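You operate a simulated robot arm through the tools that you are given. There is no shell and no other tool. Be economical: measure what you need, move in short steps, check, and stop when the job is done.

You are at the controls of a simulated robot arm. One attempt, no reset.

JOB
Press on the base that the FIT BASE card names and cure it.
Fine: the base lies beside the jig; switch the jig on, press CURE once, wait for CURED, then switch off; the clamp stays locked.

Only the result counts: the job must be done as asked and must still hold three seconds after the hand-in. Knocking over, shifting, dropping, spilling or breaking anything else fails it.

ROBOT AND FRAMES
A 6-joint arm with a two-finger parallel gripper, fixed in place. Base frame: the origin is at the foot of the arm, x ahead of it, y to its left, z up; the work surface is at about z = 86. Readings come in cm, rad, newtons and seconds.
With the tool pointing down near the work surface it reaches from about 26 to 68 cm from the base axis. Its first joint turns from -1.152 to 1.152 rad. Payload 2.9 kg.
The TCP is the grasp point between the finger pads, 3 cm short of the fingertips. In the tool frame z runs along the fingers and y along their closing line. The gripper opens to 11 cm. The fingers are 2 cm wide and 1 cm thick; the gripper's body (4.8 by 11.2 cm) begins 5.5 cm behind the TCP.
Orientation is that of the tool frame in the base frame, as a unit quaternion [w, x, y, z]. With the fingers straight down and closing along the base's y, the tool's x points along the base's -x, its y along +y and its z along -z.

CONTROLS
- The arm moves only by the tool servo_tool. Its argument "steps" is a list of rows, each a list of 3 entries, a list of its own where there are three numbers: the shift along the tool's x, y, z in cm, then the turn, a rotation vector about the tool's x, y, z in rad, then the gripper command, from -1 (fully open) to 1 (shut), values between in proportion. In form: [[[dx, dy, dz], [rx, ry, rz], fingers], ...]. A call has 1 to 10 rows; each row shifts and turns the commanded pose from where the row before left it, along the tool's axes as they then stand. Each row takes 0.2 s and may step no farther than 5 cm and 0.15 rad from the row before; otherwise, or with a gripper value out of range, the whole call is refused. A pose out of reach is approached as far as the arm can. The call stops where the force on the tool passes 70 N (or 10 N more than at its start, if that is more) or the arm is blocked; 0.2 s more then pass. Each finger travels about 10.8 cm/s and halts on what it meets, pressing with about 43 N; the grip force reading is that of the motor and also rises with nothing between the fingers. The clock runs only during rows and for 0.2 s after the last one: add rows that do not move to give the fingers time. The reply holds the time, the measured pose of the TCP, the force on the tool along the base axes, the opening and the grip force, in the units named above and with some noise.
- Cameras (640 x 400 px; columns grow to the right, rows downward): "scene" is fixed at [7.68, 42.81, 139.45]; the picture's right is [-0.80, -0.60, 0.00], its down [-0.28, 0.37, -0.88] and it looks along [0.53, -0.70, -0.47] (base axes); focal length 318 px, centre (320, 200). "wrist" rides on the gripper at [-3.6, 0, -5.7] in the tool frame; the picture's right is [0.00, -1.00, 0.00], its down [0.97, 0.00, -0.24] and it looks along [0.24, 0.00, 0.97] (tool axes); focal length 218 px, centre (320, 200).
- camera(camera): a new picture of that camera. It takes no simulated time.
- probe_pixels(camera, pixels): for up to 12 pixels [column, row] of the newest picture of that camera ("zoom" is the newest enlarged one), the place [x, y, z] in the base frame of the surface seen there, good to about 0.2 cm. It takes no simulated time.
- enlarge(camera, box): a new picture of the part [left, top, right, bottom] of that camera's present view, enlarged. It takes no simulated time.
- sign_off(): hands the job in; it is judged then, once.

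Keep the steps short. Do not move on a guess: measure, check each grasp and each placing, and mend mistakes. In all there are 80 turns and 38 pictures (those below and enlarged ones count). Leave the gripper open and the arm clear of the work at the hand-in unless told otherwise, and finish with a single line.

The tools are called after ">>>" by a JSON object that holds its "name" and its "arguments". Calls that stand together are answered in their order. servo_tool: Moves the arm, as the interface text tells. Its arguments: {"type":"object","properties":{"steps":{"type":"array"}},"required":["steps"]} The other tools are called the same way: camera (camera) takes a picture; probe_pixels (camera, pixels) gives the place of the surface under pixels of a picture; enlarge (camera, box) takes an enlarged picture of a part of a camera's view; sign_off () hands the job in.

At the start:

```text
time: 0.0
position: [33.23, -21.7, 118.75]
orientation: [0.0, 0.0, 1.0, 0.0]
contact_force: [0.3, 1.0, -0.6]
width: 11.01
grasp_force: 0.1
```

scene: 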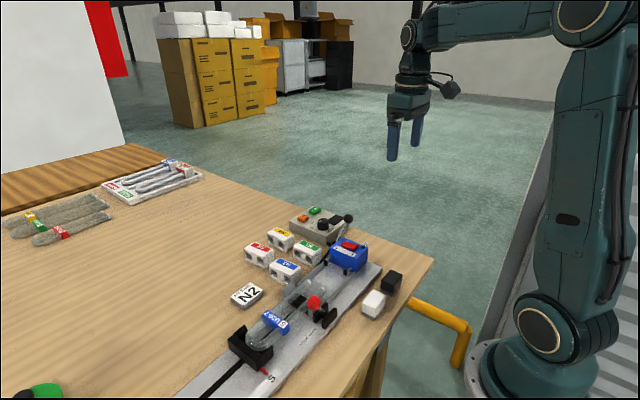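
wrist: 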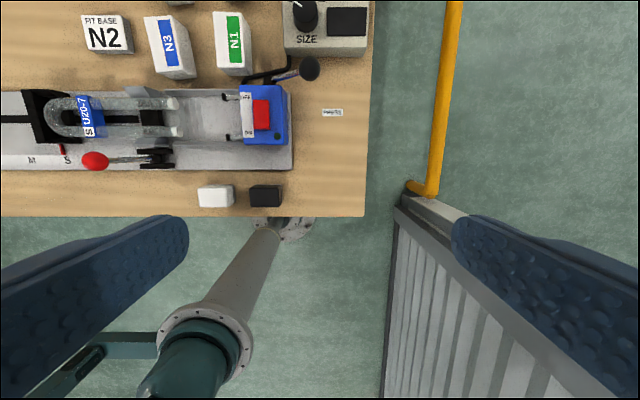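

I see a jig on the bench holding a U-shaped lamp, coloured base blocks, a card reading N2, and a control box. First I'll enlarge the scene around the jig, columns 220-420 and rows 190-390.

>>> {"name": "enlarge", "arguments": {"camera": "scene", "box": [220, 195, 420, 320]}}

>>> {"name": "enlarge", "arguments": {"camera": "wrist", "box": [0, 0, 380, 237]}}

>>> {"name": "enlarge", "arguments": {"camera": "scene", "box": [160, 250, 400, 400]}}

```text
3.20 times, centred on (320, 258) of scene
```

zoom: 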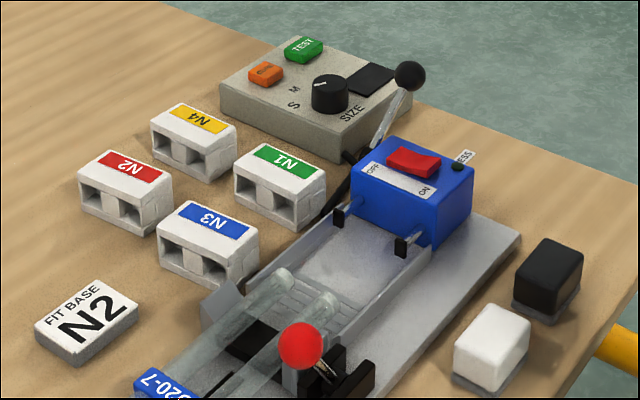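

```text
1.68 times, centred on (190, 118) of wrist
```

zoom: 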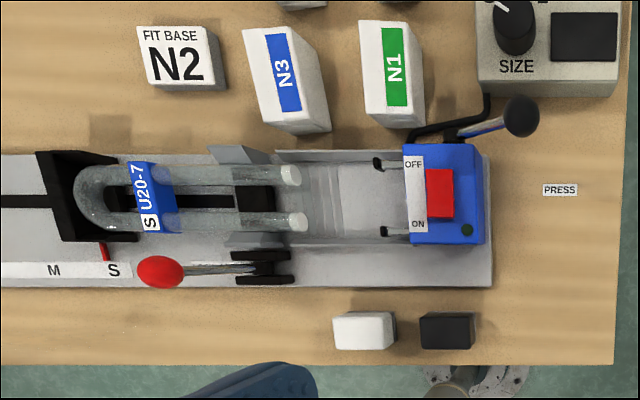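

```text
2.67 times, centred on (280, 325) of scene
```

zoom: 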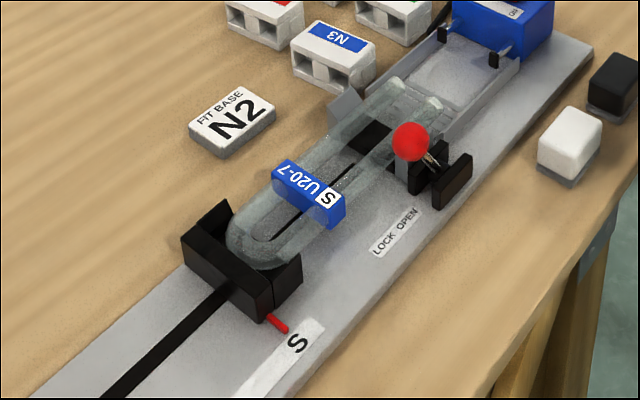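

The card names N2, the red-labelled block. I'll measure points on the last zoom and take a fresh wrist picture to probe.

>>> {"name": "camera", "arguments": {"camera": "wrist"}}

>>> {"name": "enlarge", "arguments": {"camera": "scene", "box": [230, 195, 400, 301]}}

```text
32 pictures are left
```

wrist: 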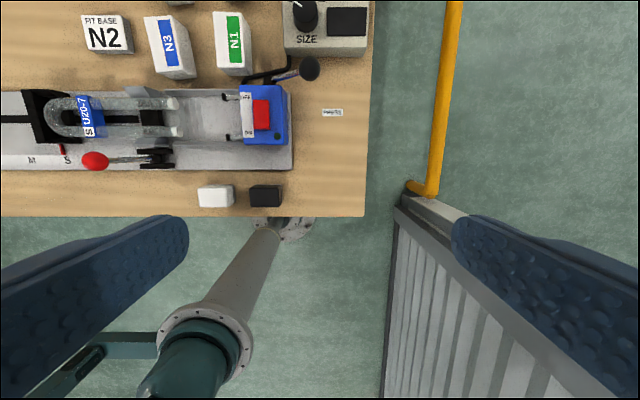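

```text
3.76 times, centred on (315, 248) of scene
```

zoom: 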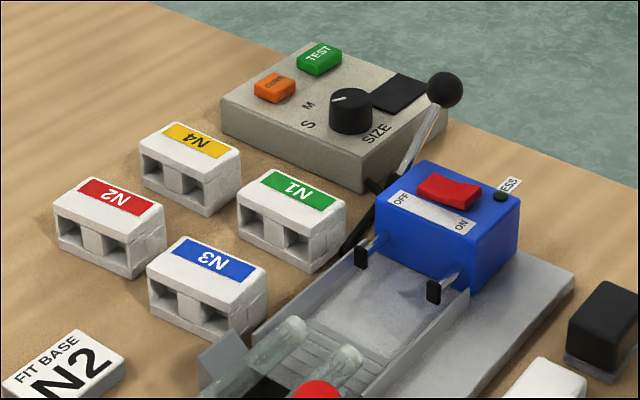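

Probing the main parts in both pictures.

>>> {"name": "probe_pixels", "arguments": {"camera": "zoom", "pixels": [[118, 196], [62, 208], [126, 240], [160, 215], [92, 180], [274, 85], [320, 58], [350, 105], [448, 190], [443, 88], [375, 240], [433, 290]]}}

>>> {"name": "probe_pixels", "arguments": {"camera": "wrist", "pixels": [[169, 104], [176, 132], [200, 120], [200, 92], [200, 146], [200, 160], [262, 114], [95, 161], [155, 158], [216, 196], [40, 110], [243, 95]]}}

```text
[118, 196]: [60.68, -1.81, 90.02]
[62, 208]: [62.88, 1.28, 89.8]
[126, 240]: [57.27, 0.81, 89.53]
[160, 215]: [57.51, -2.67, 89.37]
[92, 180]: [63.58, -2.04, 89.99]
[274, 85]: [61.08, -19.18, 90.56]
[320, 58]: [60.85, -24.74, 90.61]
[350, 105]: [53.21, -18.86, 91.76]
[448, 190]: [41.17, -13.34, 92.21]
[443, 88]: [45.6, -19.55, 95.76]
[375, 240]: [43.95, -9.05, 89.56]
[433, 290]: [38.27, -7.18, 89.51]
```

```text
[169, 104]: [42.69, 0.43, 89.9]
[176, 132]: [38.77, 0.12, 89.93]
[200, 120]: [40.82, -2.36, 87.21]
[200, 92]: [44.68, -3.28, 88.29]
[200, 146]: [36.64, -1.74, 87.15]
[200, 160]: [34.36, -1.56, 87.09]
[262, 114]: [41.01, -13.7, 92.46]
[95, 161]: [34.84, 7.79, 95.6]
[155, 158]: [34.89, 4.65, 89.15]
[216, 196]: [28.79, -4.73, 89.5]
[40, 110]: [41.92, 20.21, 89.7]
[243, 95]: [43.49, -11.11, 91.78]
```

N2 stands at about (60.5,-0.5) with its top at z 90, and the tube ends are at x 42.7 and 38.8, y about 0. I'll move above the middle at about (50,-5,112) for a better look down.

>>> {"name": "servo_tool", "arguments": {"steps": [[[-2.8, 2.78, 1.12], [0, 0, 0], -1], [[-2.8, 2.78, 1.12], [0, 0, 0], -1], [[-2.8, 2.78, 1.12], [0, 0, 0], -1], [[-2.8, 2.78, 1.12], [0, 0, 0], -1], [[-2.8, 2.78, 1.12], [0, 0, 0], -1], [[-2.8, 2.78, 1.12], [0, 0, 0], -1], [[0, 0, 0], [0, 0, 0], -1], [[0, 0, 0], [0, 0, 0], -1]]}}

>>> {"name": "camera", "arguments": {"camera": "wrist"}}

```text
time: 1.8
position: [49.87, -5.01, 111.96]
orientation: [0.0, 0.0, 1.0, 0.0]
contact_force: [0.4, -0.7, 0.0]
width: 10.97
grasp_force: 0.0
```

```text
30 pictures are left
```

wrist: 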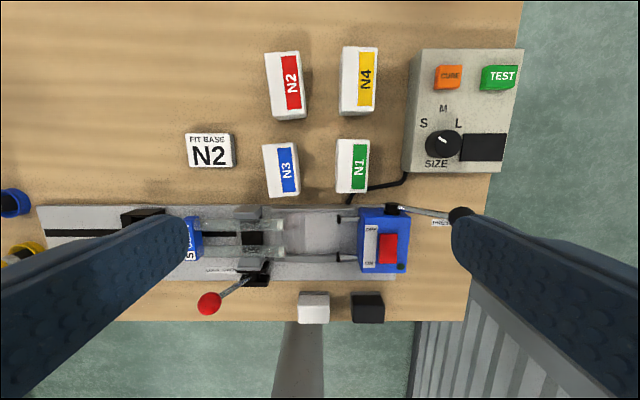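

>>> {"name": "enlarge", "arguments": {"camera": "wrist", "box": [240, 30, 540, 217]}}

>>> {"name": "enlarge", "arguments": {"camera": "wrist", "box": [170, 180, 490, 330]}}

```text
2.13 times, centred on (390, 124) of wrist
```

zoom: 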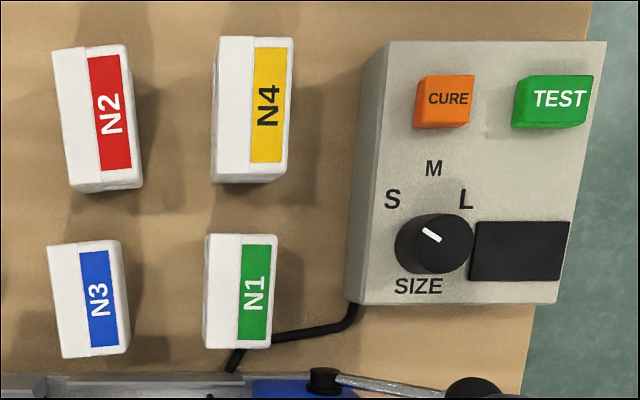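

```text
2.00 times, centred on (330, 255) of wrist
```

zoom: 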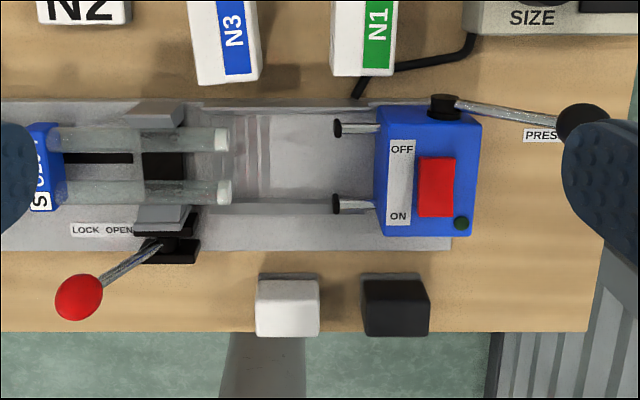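

The dial points to S, matching tube S, and the clamp lever is on the LOCK side. I'll measure N2, the slot and the lever in this picture.

>>> {"name": "probe_pixels", "arguments": {"camera": "wrist", "pixels": [[266, 55], [299, 54], [272, 116], [303, 112], [285, 90], [449, 75], [444, 146], [388, 237], [388, 260], [460, 215], [398, 207], [430, 212]]}}

>>> {"name": "probe_pixels", "arguments": {"camera": "zoom", "pixels": [[541, 135], [300, 115], [300, 150], [300, 208], [300, 98], [300, 240], [222, 138], [222, 190], [265, 150], [337, 128], [337, 203], [262, 118]]}}

```text
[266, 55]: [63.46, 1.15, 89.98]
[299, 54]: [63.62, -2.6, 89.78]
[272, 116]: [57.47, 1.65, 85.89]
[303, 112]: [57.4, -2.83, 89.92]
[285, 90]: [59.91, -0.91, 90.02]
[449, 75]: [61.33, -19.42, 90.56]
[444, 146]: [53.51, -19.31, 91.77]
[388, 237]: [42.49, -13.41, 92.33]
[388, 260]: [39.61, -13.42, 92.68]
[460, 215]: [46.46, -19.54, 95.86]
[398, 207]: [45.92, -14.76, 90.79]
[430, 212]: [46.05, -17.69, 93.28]
```

```text
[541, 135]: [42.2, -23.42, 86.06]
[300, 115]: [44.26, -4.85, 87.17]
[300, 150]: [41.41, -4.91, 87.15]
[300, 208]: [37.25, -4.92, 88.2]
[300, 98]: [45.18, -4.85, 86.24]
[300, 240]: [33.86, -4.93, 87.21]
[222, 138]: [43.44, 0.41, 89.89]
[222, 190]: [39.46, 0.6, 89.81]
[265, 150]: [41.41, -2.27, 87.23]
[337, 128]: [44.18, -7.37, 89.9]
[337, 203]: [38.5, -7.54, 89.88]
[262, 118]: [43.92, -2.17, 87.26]
```

N2 spans about x 57.4-63.5 and y -2.8 to 1.2. The channel floor is at z 87.15 and the pushers are at y -7.4. I'll turn the gripper -90° about its axis so it closes along x.

>>> {"name": "servo_tool", "arguments": {"steps": [[[0, 0, 0], [0, 0, -0.15], -1], [[0, 0, 0], [0, 0, -0.15], -1], [[0, 0, 0], [0, 0, -0.15], -1], [[0, 0, 0], [0, 0, -0.15], -1], [[0, 0, 0], [0, 0, -0.15], -1], [[0, 0, 0], [0, 0, -0.15], -1], [[0, 0, 0], [0, 0, -0.15], -1], [[0, 0, 0], [0, 0, -0.15], -1], [[0, 0, 0], [0, 0, -0.15], -1], [[0, 0, 0], [0, 0, -0.15], -1]]}}

```text
time: 4.0
position: [50.1, -5.1, 112.18]
orientation: [0.0, -0.683, 0.731, 0.0]
contact_force: [0.6, 0.8, -0.5]
width: 10.97
grasp_force: 0.1
```

It turned fine. I'll finish the turn and move above N2 at about z 102.

>>> {"name": "servo_tool", "arguments": {"steps": [[[0, 0, 0], [0, 0, -0.0708], -1], [[-1.08, -2.62, 2.4], [0, 0, 0], -1], [[-1.08, -2.62, 2.4], [0, 0, 0], -1], [[-1.08, -2.62, 2.4], [0, 0, 0], -1], [[-1.08, -2.62, 2.4], [0, 0, 0], -1], [[0, 0, 0], [0, 0, 0], -1], [[0, 0, 0], [0, 0, 0], -1]]}}

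>>> {"name": "camera", "arguments": {"camera": "wrist"}}

```text
time: 5.6
position: [60.65, -1.17, 102.34]
orientation: [0.0, -0.707, 0.707, 0.0]
contact_force: [-1.0, 0.5, -0.4]
width: 11.0
grasp_force: 0.0
```

```text
27 pictures are left
```

wrist: 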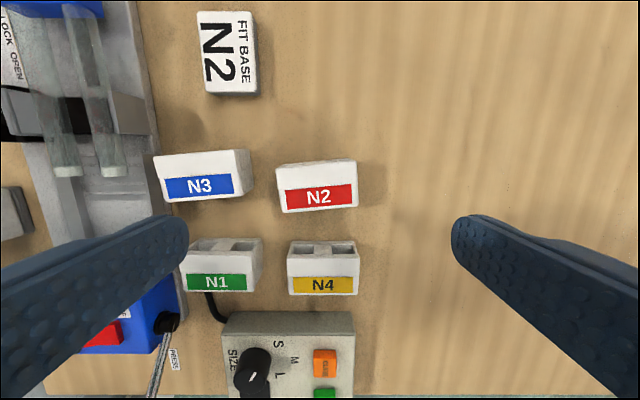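

N2 is slightly rotated in view, so I'll measure its edges and N3's nearest end.

>>> {"name": "probe_pixels", "arguments": {"camera": "wrist", "pixels": [[280, 169], [353, 162], [285, 189], [355, 184], [288, 206], [355, 202], [246, 155], [240, 175], [318, 175], [318, 165], [318, 201], [284, 211]]}}

>>> {"name": "enlarge", "arguments": {"camera": "wrist", "box": [140, 130, 400, 292]}}

```text
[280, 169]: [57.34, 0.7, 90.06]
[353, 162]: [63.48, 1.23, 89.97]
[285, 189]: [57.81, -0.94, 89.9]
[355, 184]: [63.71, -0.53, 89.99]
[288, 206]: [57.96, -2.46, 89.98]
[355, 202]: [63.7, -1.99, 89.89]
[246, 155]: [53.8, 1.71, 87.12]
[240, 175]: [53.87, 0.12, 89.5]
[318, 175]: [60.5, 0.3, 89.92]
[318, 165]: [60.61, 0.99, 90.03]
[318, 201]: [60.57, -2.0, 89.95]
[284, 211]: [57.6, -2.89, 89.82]
```

```text
2.46 times, centred on (270, 211) of wrist
```

zoom: 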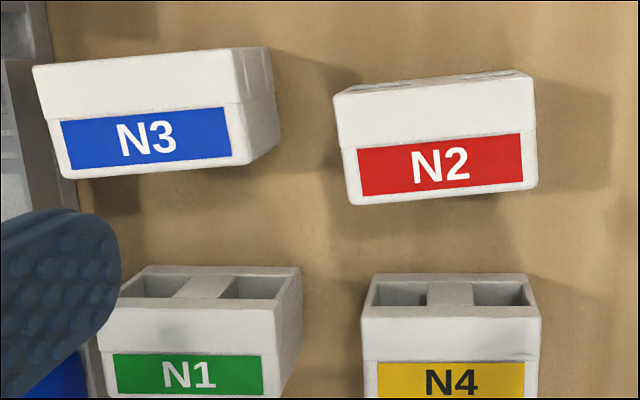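

N2 is yawed about +0.075 rad, centred at (60.6,-0.85). I'll align, narrow to about 8.6 cm so the fingers clear N3 (its end is at x 53.9), and descend to about z 95 first.

>>> {"name": "servo_tool", "arguments": {"steps": [[[0, 0, 0], [0, 0, -0.075], -0.56], [[0, 0, 2.4], [0, 0, 0], -0.56], [[0, 0, 2.5], [0, 0, 0], -0.56], [[0, 0, 2.4], [0, 0, 0], -0.56], [[0, 0, 0], [0, 0, 0], -0.56], [[0, 0, 0], [0, 0, 0], -0.56]]}}

>>> {"name": "camera", "arguments": {"camera": "wrist"}}

```text
time: 7.0
position: [60.54, -0.76, 95.45]
orientation: [0.001, 0.734, -0.679, 0.0]
contact_force: [0.6, 0.0, -0.6]
width: 8.58
grasp_force: 0.1
```

```text
25 pictures are left
```

wrist: 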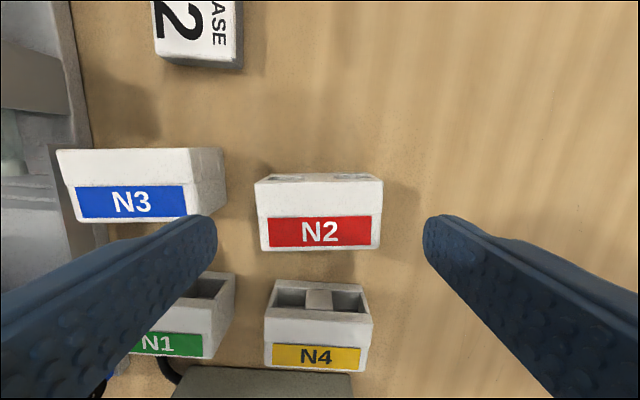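

N2 is square and centred between the fingers. I'll descend to z 90.7 and close.

>>> {"name": "servo_tool", "arguments": {"steps": [[[-0.1, 0, 2.4], [0, 0, 0], -0.56], [[0, 0, 2.35], [0, 0, 0], -0.56], [[0, 0, 0], [0, 0, 0], -0.56], [[0, 0, 0], [0, 0, 0], -0.2], [[0, 0, 0], [0, 0, 0], 0.2], [[0, 0, 0], [0, 0, 0], 0.2], [[0, 0, 0], [0, 0, 0], 0.2]]}}

```text
time: 8.6
position: [60.61, -0.87, 90.65]
orientation: [-0.001, 0.733, -0.68, 0.0]
contact_force: [0.0, -0.5, -0.1]
width: 6.72
grasp_force: 43.0
```

Gripped at 6.72 cm width. I'll lift 10 cm and undo the yaw.

>>> {"name": "servo_tool", "arguments": {"steps": [[[0, 0, -1.5], [0, 0, 0], 0.2], [[0, 0, -3], [0, 0, 0], 0.2], [[0, 0, -3], [0, 0, 0], 0.2], [[0, 0, -3], [0, 0, 0], 0.2], [[0, 0, 0], [0, 0, 0.075], 0.2], [[0, 0, 0], [0, 0, 0], 0.2]]}}

>>> {"name": "camera", "arguments": {"camera": "wrist"}}

```text
time: 10.0
position: [60.65, -0.68, 101.02]
orientation: [0.0, -0.706, 0.708, -0.001]
contact_force: [-0.1, -0.2, -0.6]
width: 6.75
grasp_force: 43.2
```

```text
24 pictures are left
```

wrist: 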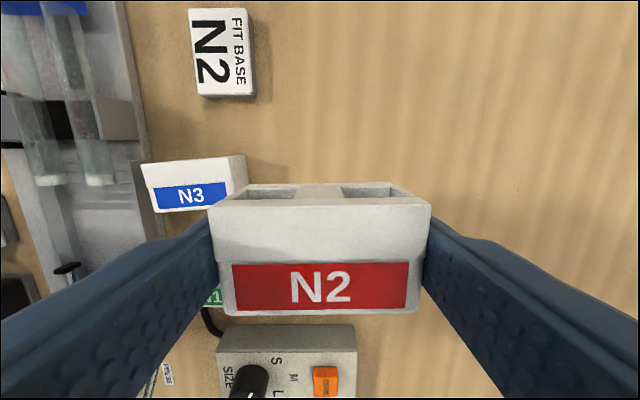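

N2 is held level. I'll measure it in the grip, then move over the channel.

>>> {"name": "probe_pixels", "arguments": {"camera": "wrist", "pixels": [[225, 203], [416, 200], [225, 232], [416, 232], [320, 200], [320, 230], [320, 255], [320, 305], [230, 305], [412, 305], [236, 190], [396, 188]]}}

>>> {"name": "servo_tool", "arguments": {"steps": [[[0.5, 4, 0], [0, 0, 0], 0.2], [[0.5, 4, 0], [0, 0, 0], 0.2], [[0.5, 4, 0], [0, 0, 0], 0.2], [[0.5, 4, 0], [0, 0, 0], 0.2], [[0.7, 3.6, 0], [0, 0, 0], 0.2], [[0, 0, 0], [0, 0, 0], 0.2], [[0, 0, 0], [0, 0, 0], 0.2]]}}

>>> {"name": "camera", "arguments": {"camera": "wrist"}}

>>> {"name": "camera", "arguments": {"camera": "scene"}}

```text
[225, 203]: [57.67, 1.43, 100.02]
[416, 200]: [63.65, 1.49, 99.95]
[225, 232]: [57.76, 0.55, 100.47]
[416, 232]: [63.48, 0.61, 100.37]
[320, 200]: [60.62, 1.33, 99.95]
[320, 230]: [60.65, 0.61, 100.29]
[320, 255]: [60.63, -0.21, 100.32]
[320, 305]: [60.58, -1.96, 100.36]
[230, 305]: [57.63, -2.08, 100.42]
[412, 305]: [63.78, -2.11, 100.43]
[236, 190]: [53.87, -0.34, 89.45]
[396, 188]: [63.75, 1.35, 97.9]
```

```text
time: 11.6
position: [40.86, -3.39, 100.9]
orientation: [0.0, 0.707, -0.707, 0.001]
contact_force: [0.7, -0.3, 0.0]
width: 6.74
grasp_force: 42.5
```

```text
23 pictures are left
```

wrist: 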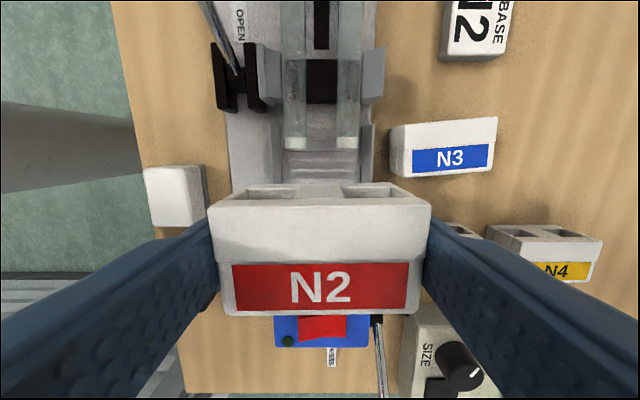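

```text
22 pictures are left
```

scene: 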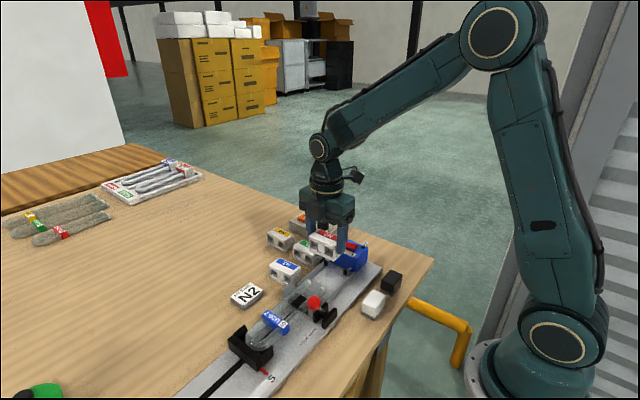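

I'll enlarge the tube ends and channel to get the cross position precisely.

>>> {"name": "enlarge", "arguments": {"camera": "wrist", "box": [210, 70, 410, 195]}}

```text
3.20 times, centred on (310, 132) of wrist
```

zoom: 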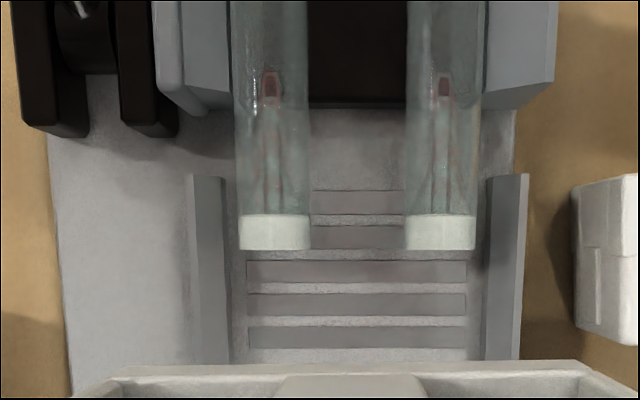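

>>> {"name": "probe_pixels", "arguments": {"camera": "zoom", "pixels": [[240, 200], [275, 200], [306, 200], [408, 200], [440, 200], [474, 200], [207, 300], [196, 300], [506, 300], [275, 240], [440, 240], [492, 290]]}}

>>> {"name": "probe_pixels", "arguments": {"camera": "zoom", "pixels": [[188, 250], [225, 250], [232, 250], [240, 300], [470, 300], [482, 250], [488, 250], [520, 250], [240, 350], [480, 350], [275, 246], [440, 246]]}}

```text
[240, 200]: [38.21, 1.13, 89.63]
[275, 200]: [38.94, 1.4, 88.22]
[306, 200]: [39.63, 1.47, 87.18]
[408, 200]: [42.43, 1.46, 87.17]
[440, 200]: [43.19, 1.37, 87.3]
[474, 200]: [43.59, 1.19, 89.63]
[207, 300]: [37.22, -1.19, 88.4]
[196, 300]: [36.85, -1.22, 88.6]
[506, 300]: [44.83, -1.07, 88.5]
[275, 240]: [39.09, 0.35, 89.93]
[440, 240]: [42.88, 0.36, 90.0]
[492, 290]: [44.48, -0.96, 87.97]
```

```text
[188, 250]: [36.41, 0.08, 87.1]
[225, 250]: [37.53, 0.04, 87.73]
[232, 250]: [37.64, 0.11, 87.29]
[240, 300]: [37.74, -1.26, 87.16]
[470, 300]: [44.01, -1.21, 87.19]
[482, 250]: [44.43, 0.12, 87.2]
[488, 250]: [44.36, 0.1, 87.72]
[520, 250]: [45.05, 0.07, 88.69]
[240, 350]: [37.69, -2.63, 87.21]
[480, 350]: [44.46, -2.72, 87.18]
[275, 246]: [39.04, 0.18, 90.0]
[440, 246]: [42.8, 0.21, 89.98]
```

The channel centre is x≈41.0 (inner width about 6.85) and the tube ends are at y≈0.1. I'll centre at (41.0,-3.65) and lower to about z 93.4, then check.

>>> {"name": "servo_tool", "arguments": {"steps": [[[0.25, -0.15, 2.5], [0, 0, 0], 0.2], [[0, 0, 2.5], [0, 0, 0], 0.2], [[0, 0, 2.4], [0, 0, 0], 0.2], [[0, 0, 0], [0, 0, 0], 0.2], [[0, 0, 0], [0, 0, 0], 0.2]]}}

>>> {"name": "camera", "arguments": {"camera": "wrist"}}

```text
time: 12.8
position: [41.17, -3.6, 93.76]
orientation: [0.0, 0.707, -0.707, 0.0]
contact_force: [0.1, -1.0, -1.0]
width: 6.75
grasp_force: 43.3
```

```text
20 pictures are left
```

wrist: 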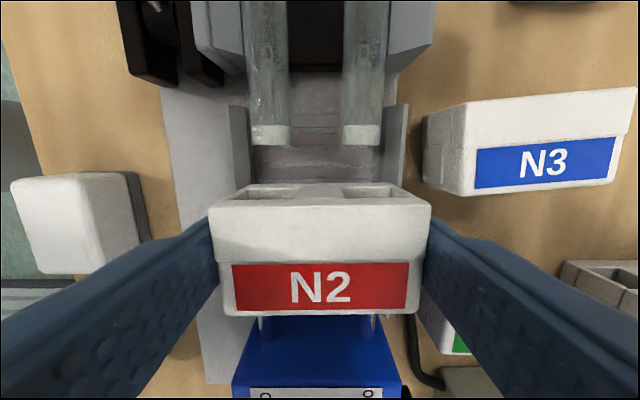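

The base is about 0.2 cm too far in +x relative to the tubes. I'll correct and lower in small steps.

>>> {"name": "servo_tool", "arguments": {"steps": [[[0, 0.18, 0], [0, 0, 0], 0.2], [[0, 0, 0.5], [0, 0, 0], 0.2], [[0, 0, 0.4], [0, 0, 0], 0.2], [[0, 0, 0], [0, 0, 0], 0.2], [[0, 0, 0], [0, 0, 0], 0.2]]}}

>>> {"name": "enlarge", "arguments": {"camera": "wrist", "box": [160, 60, 480, 260]}}

>>> {"name": "enlarge", "arguments": {"camera": "scene", "box": [260, 210, 400, 298]}}

```text
time: 14.0
position: [40.97, -3.71, 92.68]
orientation: [0.0, 0.707, -0.707, 0.0]
contact_force: [-0.4, 0.2, -1.0]
width: 6.75
grasp_force: 42.7
```

```text
2.00 times, centred on (320, 160) of wrist
```

zoom: 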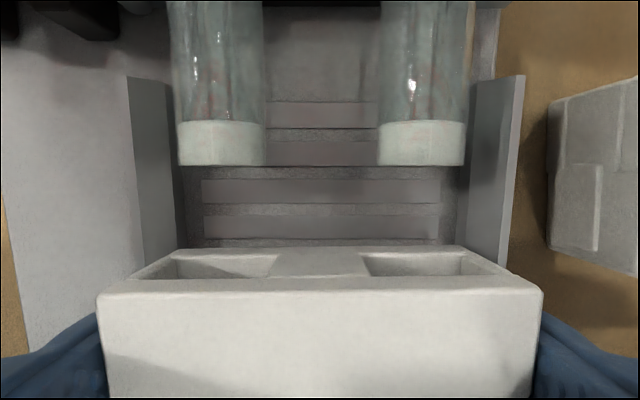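

```text
4.55 times, centred on (330, 254) of scene
```

zoom: 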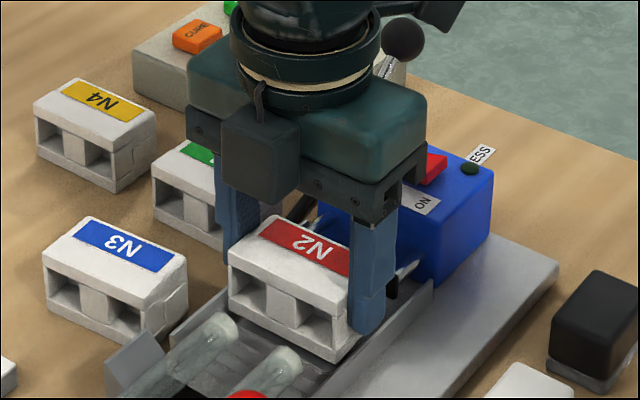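

Aligned. Lowering in small steps toward the floor.

>>> {"name": "servo_tool", "arguments": {"steps": [[[0, 0, 0.2], [0, 0, 0], 0.2], [[0, 0, 0.2], [0, 0, 0], 0.2], [[0, 0, 0.2], [0, 0, 0], 0.2], [[0, 0, 0], [0, 0, 0], 0.2], [[0, 0, 0], [0, 0, 0], 0.2]]}}

```text
time: 15.2
position: [41.06, -3.72, 92.08]
orientation: [0.0, -0.707, 0.707, -0.001]
contact_force: [8.6, 0.9, 0.7]
width: 6.76
grasp_force: 43.1
```

An x force of 8.6 N means the -x wall is pushing. I'll ease 0.1 cm in +x, then continue.

>>> {"name": "servo_tool", "arguments": {"steps": [[[0, -0.08, 0], [0, 0, 0], 0.2], [[0, 0, 0], [0, 0, 0], 0.2]]}}

```text
time: 15.8
position: [41.01, -3.71, 92.02]
orientation: [0.0, -0.707, 0.707, 0.001]
contact_force: [4.3, -1.1, 0.2]
width: 6.74
grasp_force: 43.1
```

>>> {"name": "servo_tool", "arguments": {"steps": [[[0, -0.08, 0], [0, 0, 0], 0.2], [[0, 0, 0.1], [0, 0, 0], 0.2], [[0, 0, 0.1], [0, 0, 0], 0.2], [[0, 0, 0], [0, 0, 0], 0.2]]}}

>>> {"name": "enlarge", "arguments": {"camera": "scene", "box": [280, 230, 380, 293]}}

```text
time: 16.8
position: [41.07, -3.6, 91.96]
orientation: [0.0, -0.707, 0.707, 0.0]
contact_force: [-0.8, -1.1, -1.3]
width: 6.76
grasp_force: 43.6
```

```text
6.35 times, centred on (330, 262) of scene
```

zoom: 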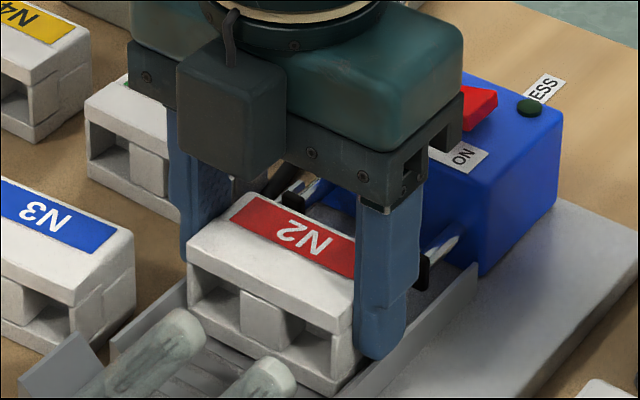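

No side force now. Continuing down in 0.1 steps.

>>> {"name": "servo_tool", "arguments": {"steps": [[[0, 0, 0.1], [0, 0, 0], 0.2], [[0, 0, 0.1], [0, 0, 0], 0.2], [[0, 0, 0], [0, 0, 0], 0.2]]}}

>>> {"name": "probe_pixels", "arguments": {"camera": "zoom", "pixels": [[240, 228], [330, 250], [195, 262], [425, 285], [285, 200]]}}

```text
time: 17.6
position: [41.07, -3.54, 91.69]
orientation: [0.0, -0.707, 0.707, -0.001]
contact_force: [0.6, -2.5, 8.5]
width: 6.74
grasp_force: 42.9
```

```text
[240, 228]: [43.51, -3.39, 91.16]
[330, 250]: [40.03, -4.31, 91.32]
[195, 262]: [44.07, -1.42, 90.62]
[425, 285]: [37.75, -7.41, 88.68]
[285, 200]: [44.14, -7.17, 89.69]
```

An upward force of 8.5 N means it's on the floor. I'll open a little and rise.

>>> {"name": "servo_tool", "arguments": {"steps": [[[0, 0, -0.05], [0, 0, 0], 0.0], [[0, 0, 0], [0, 0, 0], -0.4], [[0, 0, 0], [0, 0, 0], -0.4], [[0, 0, -2], [0, 0, 0], -0.4], [[0, 0, -4], [0, 0, 0], -0.4], [[0, 0, -4], [0, 0, 0], -0.4], [[0, 0, 0], [0, 0, 0], -0.4], [[0, 0, 0], [0, 0, 0], -0.4]]}}

>>> {"name": "camera", "arguments": {"camera": "wrist"}}

```text
time: 19.4
position: [41.07, -3.62, 101.79]
orientation: [0.0, -0.707, 0.707, 0.0]
contact_force: [0.3, -0.3, -0.2]
width: 7.68
grasp_force: 0.1
```

```text
16 pictures are left
```

wrist: 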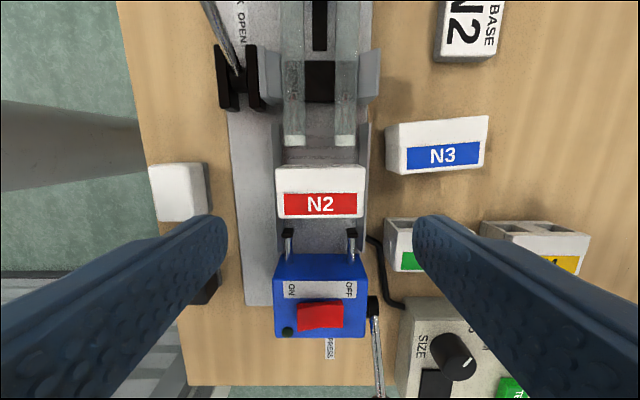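

N2 sits square in the channel with the holes facing the tubes. Next I'll move near the press lever ball, staying high, to measure it.

>>> {"name": "servo_tool", "arguments": {"steps": [[[0, 0, -3], [0, 0, 0], -0.4], [[3.2, -1.3, -1], [0, 0, 0], -0.4], [[3.2, -1.3, 0], [0, 0, 0], -0.4], [[3.2, -1.3, 0], [0, 0, 0], -0.4], [[3.2, -1.3, 0], [0, 0, 0], -0.4], [[2, 0, 0], [0, 0, 0], -0.4], [[0, 0, 0], [0, 0, 0], -0.4], [[0, 0, 0], [0, 0, 0], -0.4]]}}

>>> {"name": "camera", "arguments": {"camera": "wrist"}}

>>> {"name": "enlarge", "arguments": {"camera": "scene", "box": [280, 200, 400, 275]}}

```text
time: 21.2
position: [46.15, -18.25, 105.83]
orientation: [0.002, 0.708, -0.707, 0.0]
contact_force: [-0.6, 0.3, 0.1]
width: 7.73
grasp_force: 0.0
```

```text
15 pictures are left
```

wrist: 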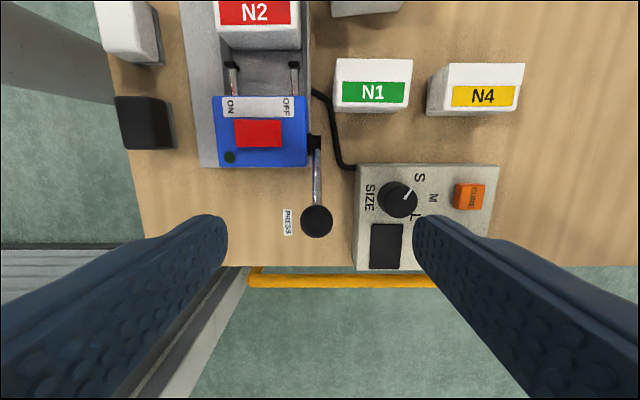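

```text
5.33 times, centred on (340, 238) of scene
```

zoom: 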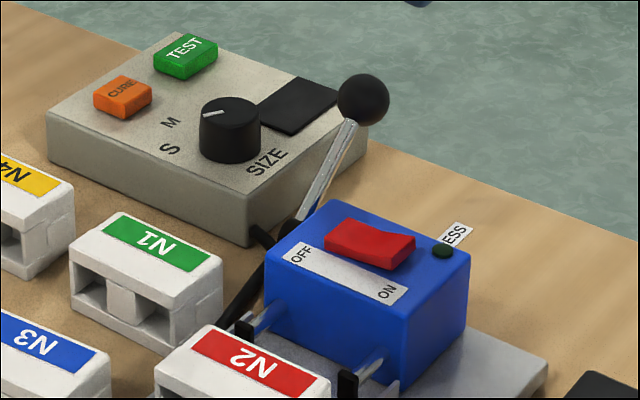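

>>> {"name": "probe_pixels", "arguments": {"camera": "wrist", "pixels": [[316, 221], [302, 221], [331, 221], [316, 207], [316, 234], [317, 185], [316, 142], [288, 225], [470, 196], [248, 133], [268, 133], [295, 66]]}}

>>> {"name": "probe_pixels", "arguments": {"camera": "zoom", "pixels": [[362, 100], [340, 100], [362, 78], [388, 100], [362, 122], [345, 240], [400, 250], [370, 243], [120, 95], [123, 85], [325, 180], [300, 215]]}}

```text
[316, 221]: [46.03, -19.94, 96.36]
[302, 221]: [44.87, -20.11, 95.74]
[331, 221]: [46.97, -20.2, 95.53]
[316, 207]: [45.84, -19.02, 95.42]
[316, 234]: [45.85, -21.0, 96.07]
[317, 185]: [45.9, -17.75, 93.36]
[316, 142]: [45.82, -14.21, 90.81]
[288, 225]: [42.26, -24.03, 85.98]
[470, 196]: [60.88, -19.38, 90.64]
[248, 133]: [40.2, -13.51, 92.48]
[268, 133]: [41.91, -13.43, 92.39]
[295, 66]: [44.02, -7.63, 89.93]
```

```text
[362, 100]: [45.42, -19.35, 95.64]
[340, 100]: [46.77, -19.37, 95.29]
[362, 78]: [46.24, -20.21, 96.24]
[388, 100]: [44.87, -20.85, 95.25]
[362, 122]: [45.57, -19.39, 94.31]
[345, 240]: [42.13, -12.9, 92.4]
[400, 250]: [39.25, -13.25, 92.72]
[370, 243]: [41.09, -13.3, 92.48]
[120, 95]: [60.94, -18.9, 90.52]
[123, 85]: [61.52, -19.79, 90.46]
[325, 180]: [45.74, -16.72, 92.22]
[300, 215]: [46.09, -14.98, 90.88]
```

The ball centre is at about (45.9,-20.1,95.2), radius about 1, on a rod rising at about 40° from a pivot near (45.9,-14,90). Closing along x matches its swing axis, so I'll straddle the ball and grip it with the fingertips.

>>> {"name": "servo_tool", "arguments": {"steps": [[[1.85, 0.2, 0], [0, 0, 0], -0.4], [[0, 0, 3], [0, 0, 0], -0.4], [[0, 0, 3], [0, 0, 0], -0.4], [[0, 0, 3], [0, 0, 0], -0.4], [[0, 0, 0], [0, 0, 0], -0.4], [[0, 0, 0], [0, 0, 0], 0.3], [[0, 0, 0], [0, 0, 0], 0.9], [[0, 0, 0], [0, 0, 0], 0.9], [[0, 0, 0], [0, 0, 0], 0.9]]}}

```text
time: 23.2
position: [45.93, -20.2, 96.56]
orientation: [0.0, -0.707, 0.708, 0.0]
contact_force: [-4.8, -0.9, -3.2]
width: 2.58
grasp_force: 45.2
```

Ball gripped. I'll test a small arc downward and away (-y, -z) of about 1 cm and watch the force.

>>> {"name": "servo_tool", "arguments": {"steps": [[[0.32, 0, 0.38], [0, 0, 0], 0.9], [[0.31, 0, 0.4], [0, 0, 0], 0.9], [[0, 0, 0], [0, 0, 0], 0.9]]}}

>>> {"name": "enlarge", "arguments": {"camera": "scene", "box": [260, 200, 400, 288]}}

```text
time: 24.0
position: [45.95, -20.87, 95.94]
orientation: [0.0, 0.708, -0.706, -0.003]
contact_force: [-11.2, 16.5, 7.6]
width: 2.58
grasp_force: 44.9
```

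```text
4.55 times, centred on (330, 244) of scene
```

zoom: 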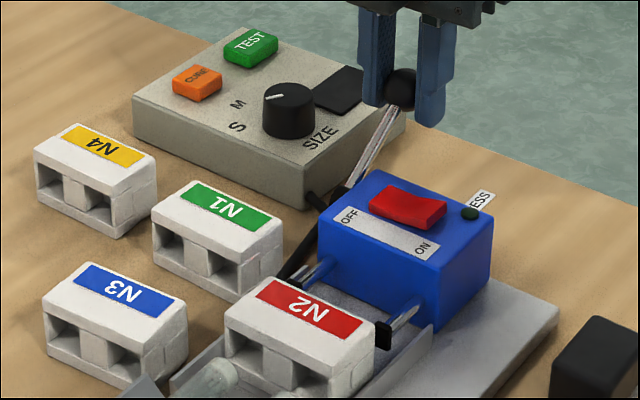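

>>> {"name": "probe_pixels", "arguments": {"camera": "zoom", "pixels": [[383, 333], [300, 310], [404, 85], [320, 315], [240, 335]]}}

```text
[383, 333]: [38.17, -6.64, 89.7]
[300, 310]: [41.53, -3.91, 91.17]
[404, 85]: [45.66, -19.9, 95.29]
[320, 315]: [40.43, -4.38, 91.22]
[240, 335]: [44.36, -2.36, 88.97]
```

The pusher moved from y -7.4 to about -6.6, so down is PRESS. Continuing the arc in short steps.

>>> {"name": "servo_tool", "arguments": {"steps": [[[0.15, 0, 0.5], [0, 0, 0], 0.9], [[0.2, 0, 0.55], [0, 0, 0], 0.9], [[0.2, 0, 0.55], [0, 0, 0], 0.9], [[0, 0, 0], [0, 0, 0], 0.9]]}}

```text
time: 25.0
position: [45.87, -21.52, 94.33]
orientation: [-0.002, -0.706, 0.708, 0.0]
contact_force: [-20.8, -6.9, 19.7]
width: 2.58
grasp_force: 44.6
```

A side force of -20.8 N in x has built up, so I'll ease 0.12 cm in -x while continuing down.

>>> {"name": "servo_tool", "arguments": {"steps": [[[0.15, 0.12, 0.5], [0, 0, 0], 0.9], [[0.13, 0.05, 0.5], [0, 0, 0], 0.9], [[0, 0, 0], [0, 0, 0], 0.9]]}}

>>> {"name": "enlarge", "arguments": {"camera": "scene", "box": [240, 200, 400, 300]}}

```text
time: 25.8
position: [45.91, -21.65, 93.36]
orientation: [0.0, -0.707, 0.707, -0.001]
contact_force: [-5.5, -11.8, 21.3]
width: 2.59
grasp_force: 44.7
```

```text
4.00 times, centred on (320, 250) of scene
```

zoom: 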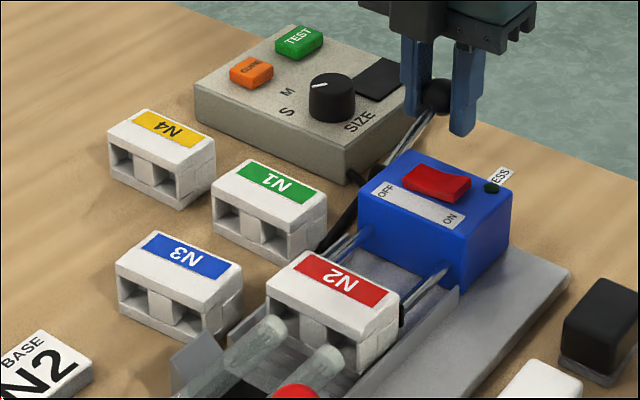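

The pushers are driving the base toward the tubes, which line up with the holes. Continuing down.

>>> {"name": "servo_tool", "arguments": {"steps": [[[0.2, 0.03, 0.4], [0, 0, 0], 0.9], [[0.12, 0, 0.4], [0, 0, 0], 0.9], [[0.08, 0, 0.4], [0, 0, 0], 0.9], [[0, 0, 0], [0, 0, 0], 0.9]]}}

>>> {"name": "enlarge", "arguments": {"camera": "scene", "box": [240, 200, 400, 300]}}

```text
time: 26.8
position: [45.94, -22.0, 92.15]
orientation: [0.0, 0.708, -0.706, 0.0]
contact_force: [8.6, 4.3, 16.2]
width: 2.6
grasp_force: 45.1
```

```text
4.00 times, centred on (320, 250) of scene
```

zoom: 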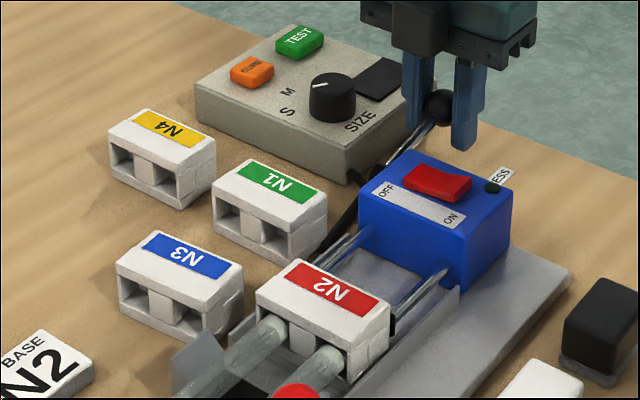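

The tube ends are entering the holes. Continuing down.

>>> {"name": "servo_tool", "arguments": {"steps": [[[0.03, -0.03, 0.4], [0, 0, 0], 0.9], [[0, 0, 0.4], [0, 0, 0], 0.9], [[-0.02, 0, 0.4], [0, 0, 0], 0.9], [[0, 0, 0], [0, 0, 0], 0.9]]}}

>>> {"name": "enlarge", "arguments": {"camera": "scene", "box": [240, 200, 400, 300]}}

```text
time: 27.8
position: [45.88, -22.05, 90.89]
orientation: [0.0, -0.706, 0.708, -0.001]
contact_force: [10.7, -3.6, 14.7]
width: 2.59
grasp_force: 45.7
```

```text
4.00 times, centred on (320, 250) of scene
```

zoom: 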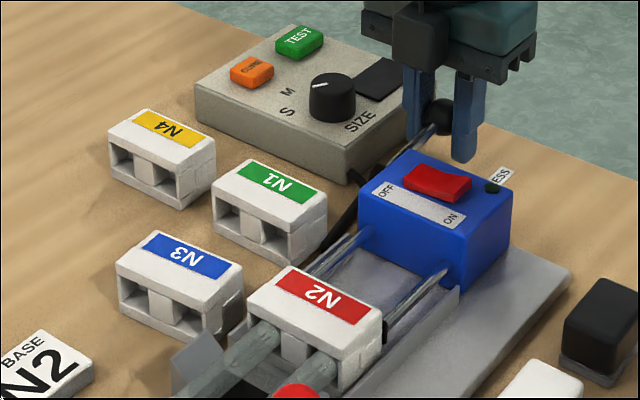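

The tubes are going in. Fingertips are at about z 87.9, so there is room. Continuing 1.0 more.

>>> {"name": "servo_tool", "arguments": {"steps": [[[-0.03, -0.06, 0.35], [0, 0, 0], 0.9], [[-0.05, 0, 0.35], [0, 0, 0], 0.9], [[-0.07, 0, 0.35], [0, 0, 0], 0.9], [[0, 0, 0], [0, 0, 0], 0.9]]}}

>>> {"name": "enlarge", "arguments": {"camera": "scene", "box": [240, 200, 400, 300]}}

```text
time: 28.8
position: [45.82, -22.01, 89.93]
orientation: [-0.001, -0.705, 0.709, 0.0]
contact_force: [-3.0, -17.9, 23.2]
width: 2.58
grasp_force: 44.8
```

```text
4.00 times, centred on (320, 250) of scene
```

zoom: 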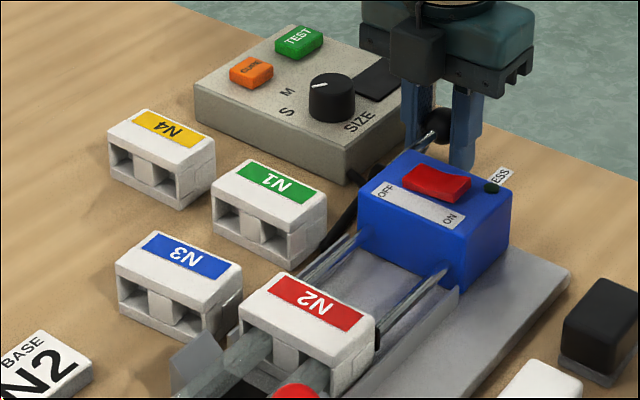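

>>> {"name": "probe_pixels", "arguments": {"camera": "zoom", "pixels": [[283, 318], [275, 312], [320, 290], [378, 335], [438, 125], [245, 312]]}}

>>> {"name": "servo_tool", "arguments": {"steps": [[[0.1, 0, 0.25], [0, 0, 0], 0.9], [[0, 0, 0.25], [0, 0, 0], 0.9], [[0, 0, 0], [0, 0, 0], 0.9]]}}

```text
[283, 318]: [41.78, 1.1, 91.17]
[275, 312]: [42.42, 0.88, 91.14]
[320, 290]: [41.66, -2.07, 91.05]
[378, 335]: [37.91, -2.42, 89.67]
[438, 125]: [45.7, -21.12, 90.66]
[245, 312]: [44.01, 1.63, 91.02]
```

```text
time: 29.6
position: [45.83, -21.92, 89.55]
orientation: [-0.001, 0.708, -0.706, 0.0]
contact_force: [-11.0, 3.5, 34.3]
width: 2.56
grasp_force: 44.7
```

Vertical force rose to 34 N and the base front is near y 1.8. A little more to find the stop.

>>> {"name": "servo_tool", "arguments": {"steps": [[[0, 0.05, 0.2], [0, 0, 0], 0.9], [[0, 0, 0.15], [0, 0, 0], 0.9], [[0, 0, 0], [0, 0, 0], 0.9]]}}

>>> {"name": "enlarge", "arguments": {"camera": "scene", "box": [260, 210, 390, 291]}}

```text
time: 30.4
position: [45.95, -21.91, 89.21]
orientation: [-0.002, 0.708, -0.706, 0.001]
contact_force: [-5.5, 11.4, 32.0]
width: 2.56
grasp_force: 45.0
```

```text
4.92 times, centred on (325, 250) of scene
```

zoom: 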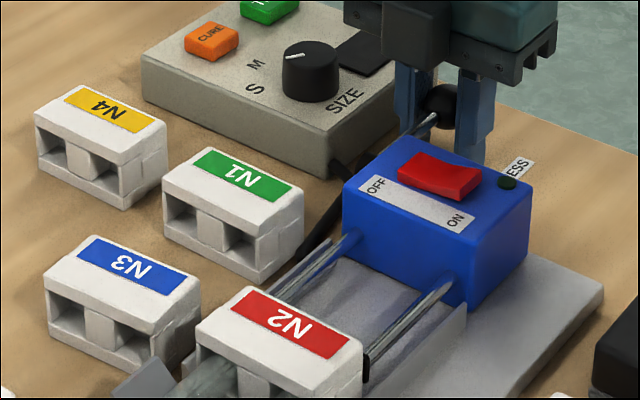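

It keeps moving at a steady 32 N but the fingertips are close to the bench. I'll open slightly (to 3.4 cm), shift up 0.9 cm, regrip, and see whether it holds.

>>> {"name": "servo_tool", "arguments": {"steps": [[[0, 0, 0], [0, 0, 0], 0.38], [[0, 0, 0], [0, 0, 0], 0.38], [[0, 0, -0.9], [0, 0, 0], 0.38], [[0, 0, 0], [0, 0, 0], 0.38], [[0, 0, 0], [0, 0, 0], 0.9], [[0, 0, 0], [0, 0, 0], 0.9], [[0, 0, 0], [0, 0, 0], 0.9]]}}

>>> {"name": "probe_pixels", "arguments": {"camera": "zoom", "pixels": [[198, 335], [285, 300], [230, 325], [366, 365], [440, 105], [325, 170], [243, 370]]}}

```text
time: 32.0
position: [45.94, -21.96, 89.91]
orientation: [0.0, -0.707, 0.707, -0.001]
contact_force: [17.3, 0.0, -11.4]
width: 2.57
grasp_force: 45.1
```

```text
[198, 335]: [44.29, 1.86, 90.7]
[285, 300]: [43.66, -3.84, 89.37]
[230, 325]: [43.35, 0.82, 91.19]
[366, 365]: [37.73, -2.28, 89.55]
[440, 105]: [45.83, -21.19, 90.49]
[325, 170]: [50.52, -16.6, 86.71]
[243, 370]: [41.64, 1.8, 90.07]
```

The ball and pushers barely moved in the last 0.7 cm, so my grip was sliding on the ball. I'll release, rise, close, and press the ball from above to check whether the lever is at its stop.

>>> {"name": "servo_tool", "arguments": {"steps": [[[0, 0, 0], [0, 0, 0], 0.38], [[0, 0, 0], [0, 0, 0], 0.38], [[0, 0, -3], [0, 0, 0], 0.38], [[0, 0, -4], [0, 0, 0], 0.38], [[0, 0, 0], [0, 0, 0], 1], [[0, 0, 0], [0, 0, 0], 1], [[0, 0, 0], [0, 0, 0], 1]]}}

>>> {"name": "camera", "arguments": {"camera": "wrist"}}

```text
time: 33.6
position: [46.02, -21.77, 96.92]
orientation: [0.0, -0.707, 0.707, -0.002]
contact_force: [17.5, -3.8, -15.6]
width: 2.42
grasp_force: 45.3
```

```text
7 pictures are left
```

wrist: 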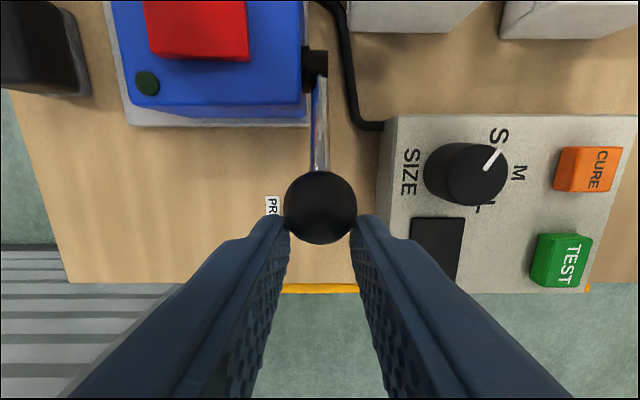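

The width of 2.42 shows the ball is still between the tips at z~97, so the lever rose with me. Measuring the ball.

>>> {"name": "probe_pixels", "arguments": {"camera": "wrist", "pixels": [[320, 205], [320, 175], [320, 150], [320, 235], [200, 50], [590, 170], [463, 165]]}}

>>> {"name": "enlarge", "arguments": {"camera": "scene", "box": [240, 200, 400, 300]}}

```text
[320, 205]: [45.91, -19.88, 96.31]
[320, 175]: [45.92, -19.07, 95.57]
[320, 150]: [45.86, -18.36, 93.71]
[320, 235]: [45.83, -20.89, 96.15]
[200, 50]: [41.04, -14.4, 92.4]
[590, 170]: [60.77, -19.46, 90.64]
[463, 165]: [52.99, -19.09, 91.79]
```

```text
4.00 times, centred on (320, 250) of scene
```

zoom: 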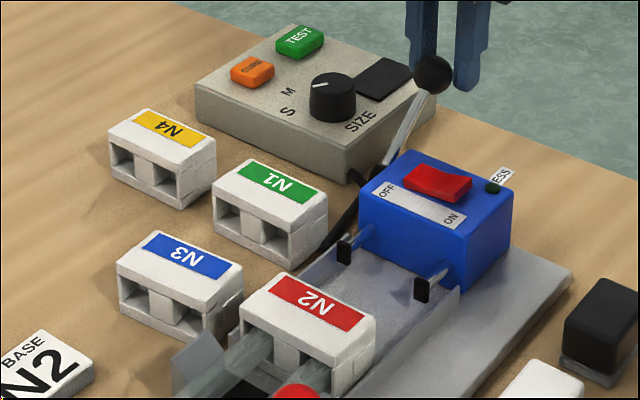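

The sprung lever returned with the pushers, and the base stayed on the tubes. To be sure it's fully home, I'll press again from above with closed fingers, where the grip can't slip. First release, rise and close.

>>> {"name": "servo_tool", "arguments": {"steps": [[[0, 0, 0], [0, 0, 0], 0.2], [[0, 0, 0], [0, 0, 0], 0.2], [[0, 0, 0], [0, 0, 0], 0.2], [[0, 0, -4], [0, 0, 0], 0.2], [[-1.7, 0.1, 0], [0, 0, 0], 1], [[0, 0, 0], [0, 0, 0], 1], [[0, 0, 0], [0, 0, 0], 1]]}}

```text
time: 35.2
position: [45.69, -20.39, 100.89]
orientation: [0.0, -0.707, 0.707, 0.0]
contact_force: [0.4, -0.6, -0.8]
width: 0.0
grasp_force: 37.8
```

Fingers are closed above the ball. Going down onto it and following the arc.

>>> {"name": "servo_tool", "arguments": {"steps": [[[0, -0.15, 1.2], [0, 0, 0], 1], [[0.5, 0, 0.8], [0, 0, 0], 1], [[0.58, 0, 1.0], [0, 0, 0], 1], [[0.44, 0, 1.2], [0, 0, 0], 1], [[0.2, 0, 1.1], [0, 0, 0], 1], [[0, 0, 0], [0, 0, 0], 1]]}}

```text
time: 36.6
position: [45.81, -21.94, 95.74]
orientation: [-0.001, -0.707, 0.707, 0.001]
contact_force: [-0.3, 0.8, 1.1]
width: 0.03
grasp_force: 37.6
```

The force is only 1 N, so I'll look to see whether the tips are still on the ball.

>>> {"name": "enlarge", "arguments": {"camera": "scene", "box": [260, 200, 400, 288]}}

```text
4.55 times, centred on (330, 244) of scene
```

zoom: 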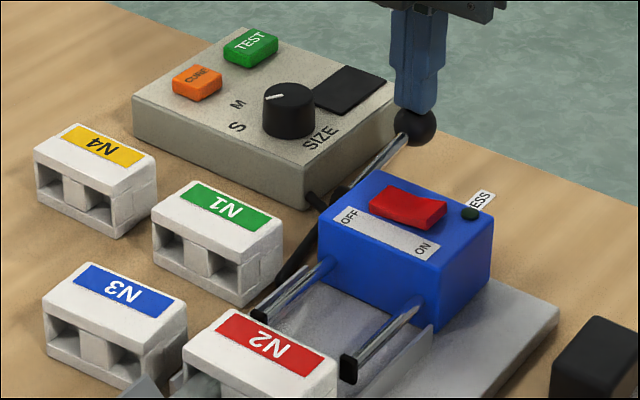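

The tips are on the ball and the lever moves freely, with the pushers about to touch the base. Continuing down carefully.

>>> {"name": "servo_tool", "arguments": {"steps": [[[0.08, 0, 0.5], [0, 0, 0], 1], [[0.05, 0, 0.5], [0, 0, 0], 1], [[0, 0, 0.4], [0, 0, 0], 1], [[0, 0, 0], [0, 0, 0], 1]]}}

```text
time: 37.6
position: [46.01, -22.16, 94.35]
orientation: [0.0, -0.707, 0.707, 0.001]
contact_force: [-2.6, -1.6, 8.9]
width: 0.0
grasp_force: 37.9
```

>>> {"name": "servo_tool", "arguments": {"steps": [[[0, 0, 0.3], [0, 0, 0], 1], [[0, 0, 0.3], [0, 0, 0], 1], [[0, 0, 0], [0, 0, 0], 1]]}}

```text
time: 38.4
position: [45.94, -22.14, 94.14]
orientation: [0.002, -0.707, 0.708, -0.004]
contact_force: [-19.6, 4.5, 56.0]
width: 0.0
grasp_force: 37.8
```

Hard stop at 56 N, so the base is home. I'll lift off and move over the ON end of the rocker, at about (39.5,-13.4).

>>> {"name": "servo_tool", "arguments": {"steps": [[[0, 0, -2], [0, 0, 0], 1], [[0, 0, -4.3], [0, 0, 0], 1], [[-3, 2.1, 0], [0, 0, 0], 1], [[-3, 2.1, 0], [0, 0, 0], 1], [[-2.75, 2.2, 0], [0, 0, 0], 1], [[0, 0, 0], [0, 0, 0], 1], [[0, 0, 0], [0, 0, 0], 1]]}}

>>> {"name": "camera", "arguments": {"camera": "wrist"}}

```text
time: 40.0
position: [39.37, -13.42, 99.93]
orientation: [0.0, -0.707, 0.707, 0.0]
contact_force: [-0.3, 1.0, -0.5]
width: 0.0
grasp_force: 37.6
```

```text
4 pictures are left
```

wrist: 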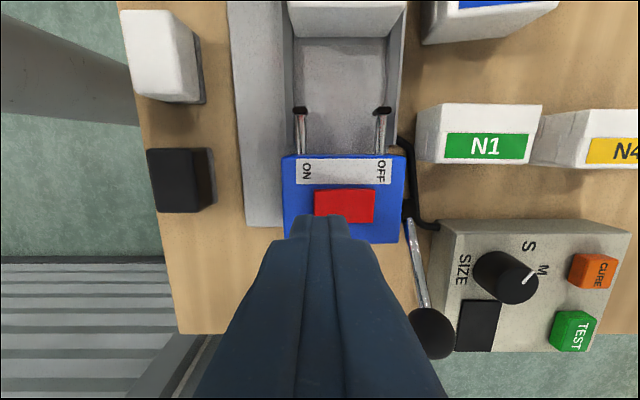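

>>> {"name": "probe_pixels", "arguments": {"camera": "wrist", "pixels": [[318, 205], [371, 205], [345, 205], [345, 193], [335, 215], [593, 270], [578, 257], [612, 260], [582, 284], [608, 287], [345, 5], [430, 330]]}}

```text
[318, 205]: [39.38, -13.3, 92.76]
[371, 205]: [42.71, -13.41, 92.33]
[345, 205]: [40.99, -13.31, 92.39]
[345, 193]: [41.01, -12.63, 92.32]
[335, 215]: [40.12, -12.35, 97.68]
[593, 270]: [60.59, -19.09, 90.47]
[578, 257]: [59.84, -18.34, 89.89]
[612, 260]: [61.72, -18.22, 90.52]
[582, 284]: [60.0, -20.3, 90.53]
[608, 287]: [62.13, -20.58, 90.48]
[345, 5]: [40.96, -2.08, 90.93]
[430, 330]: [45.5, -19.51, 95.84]
```

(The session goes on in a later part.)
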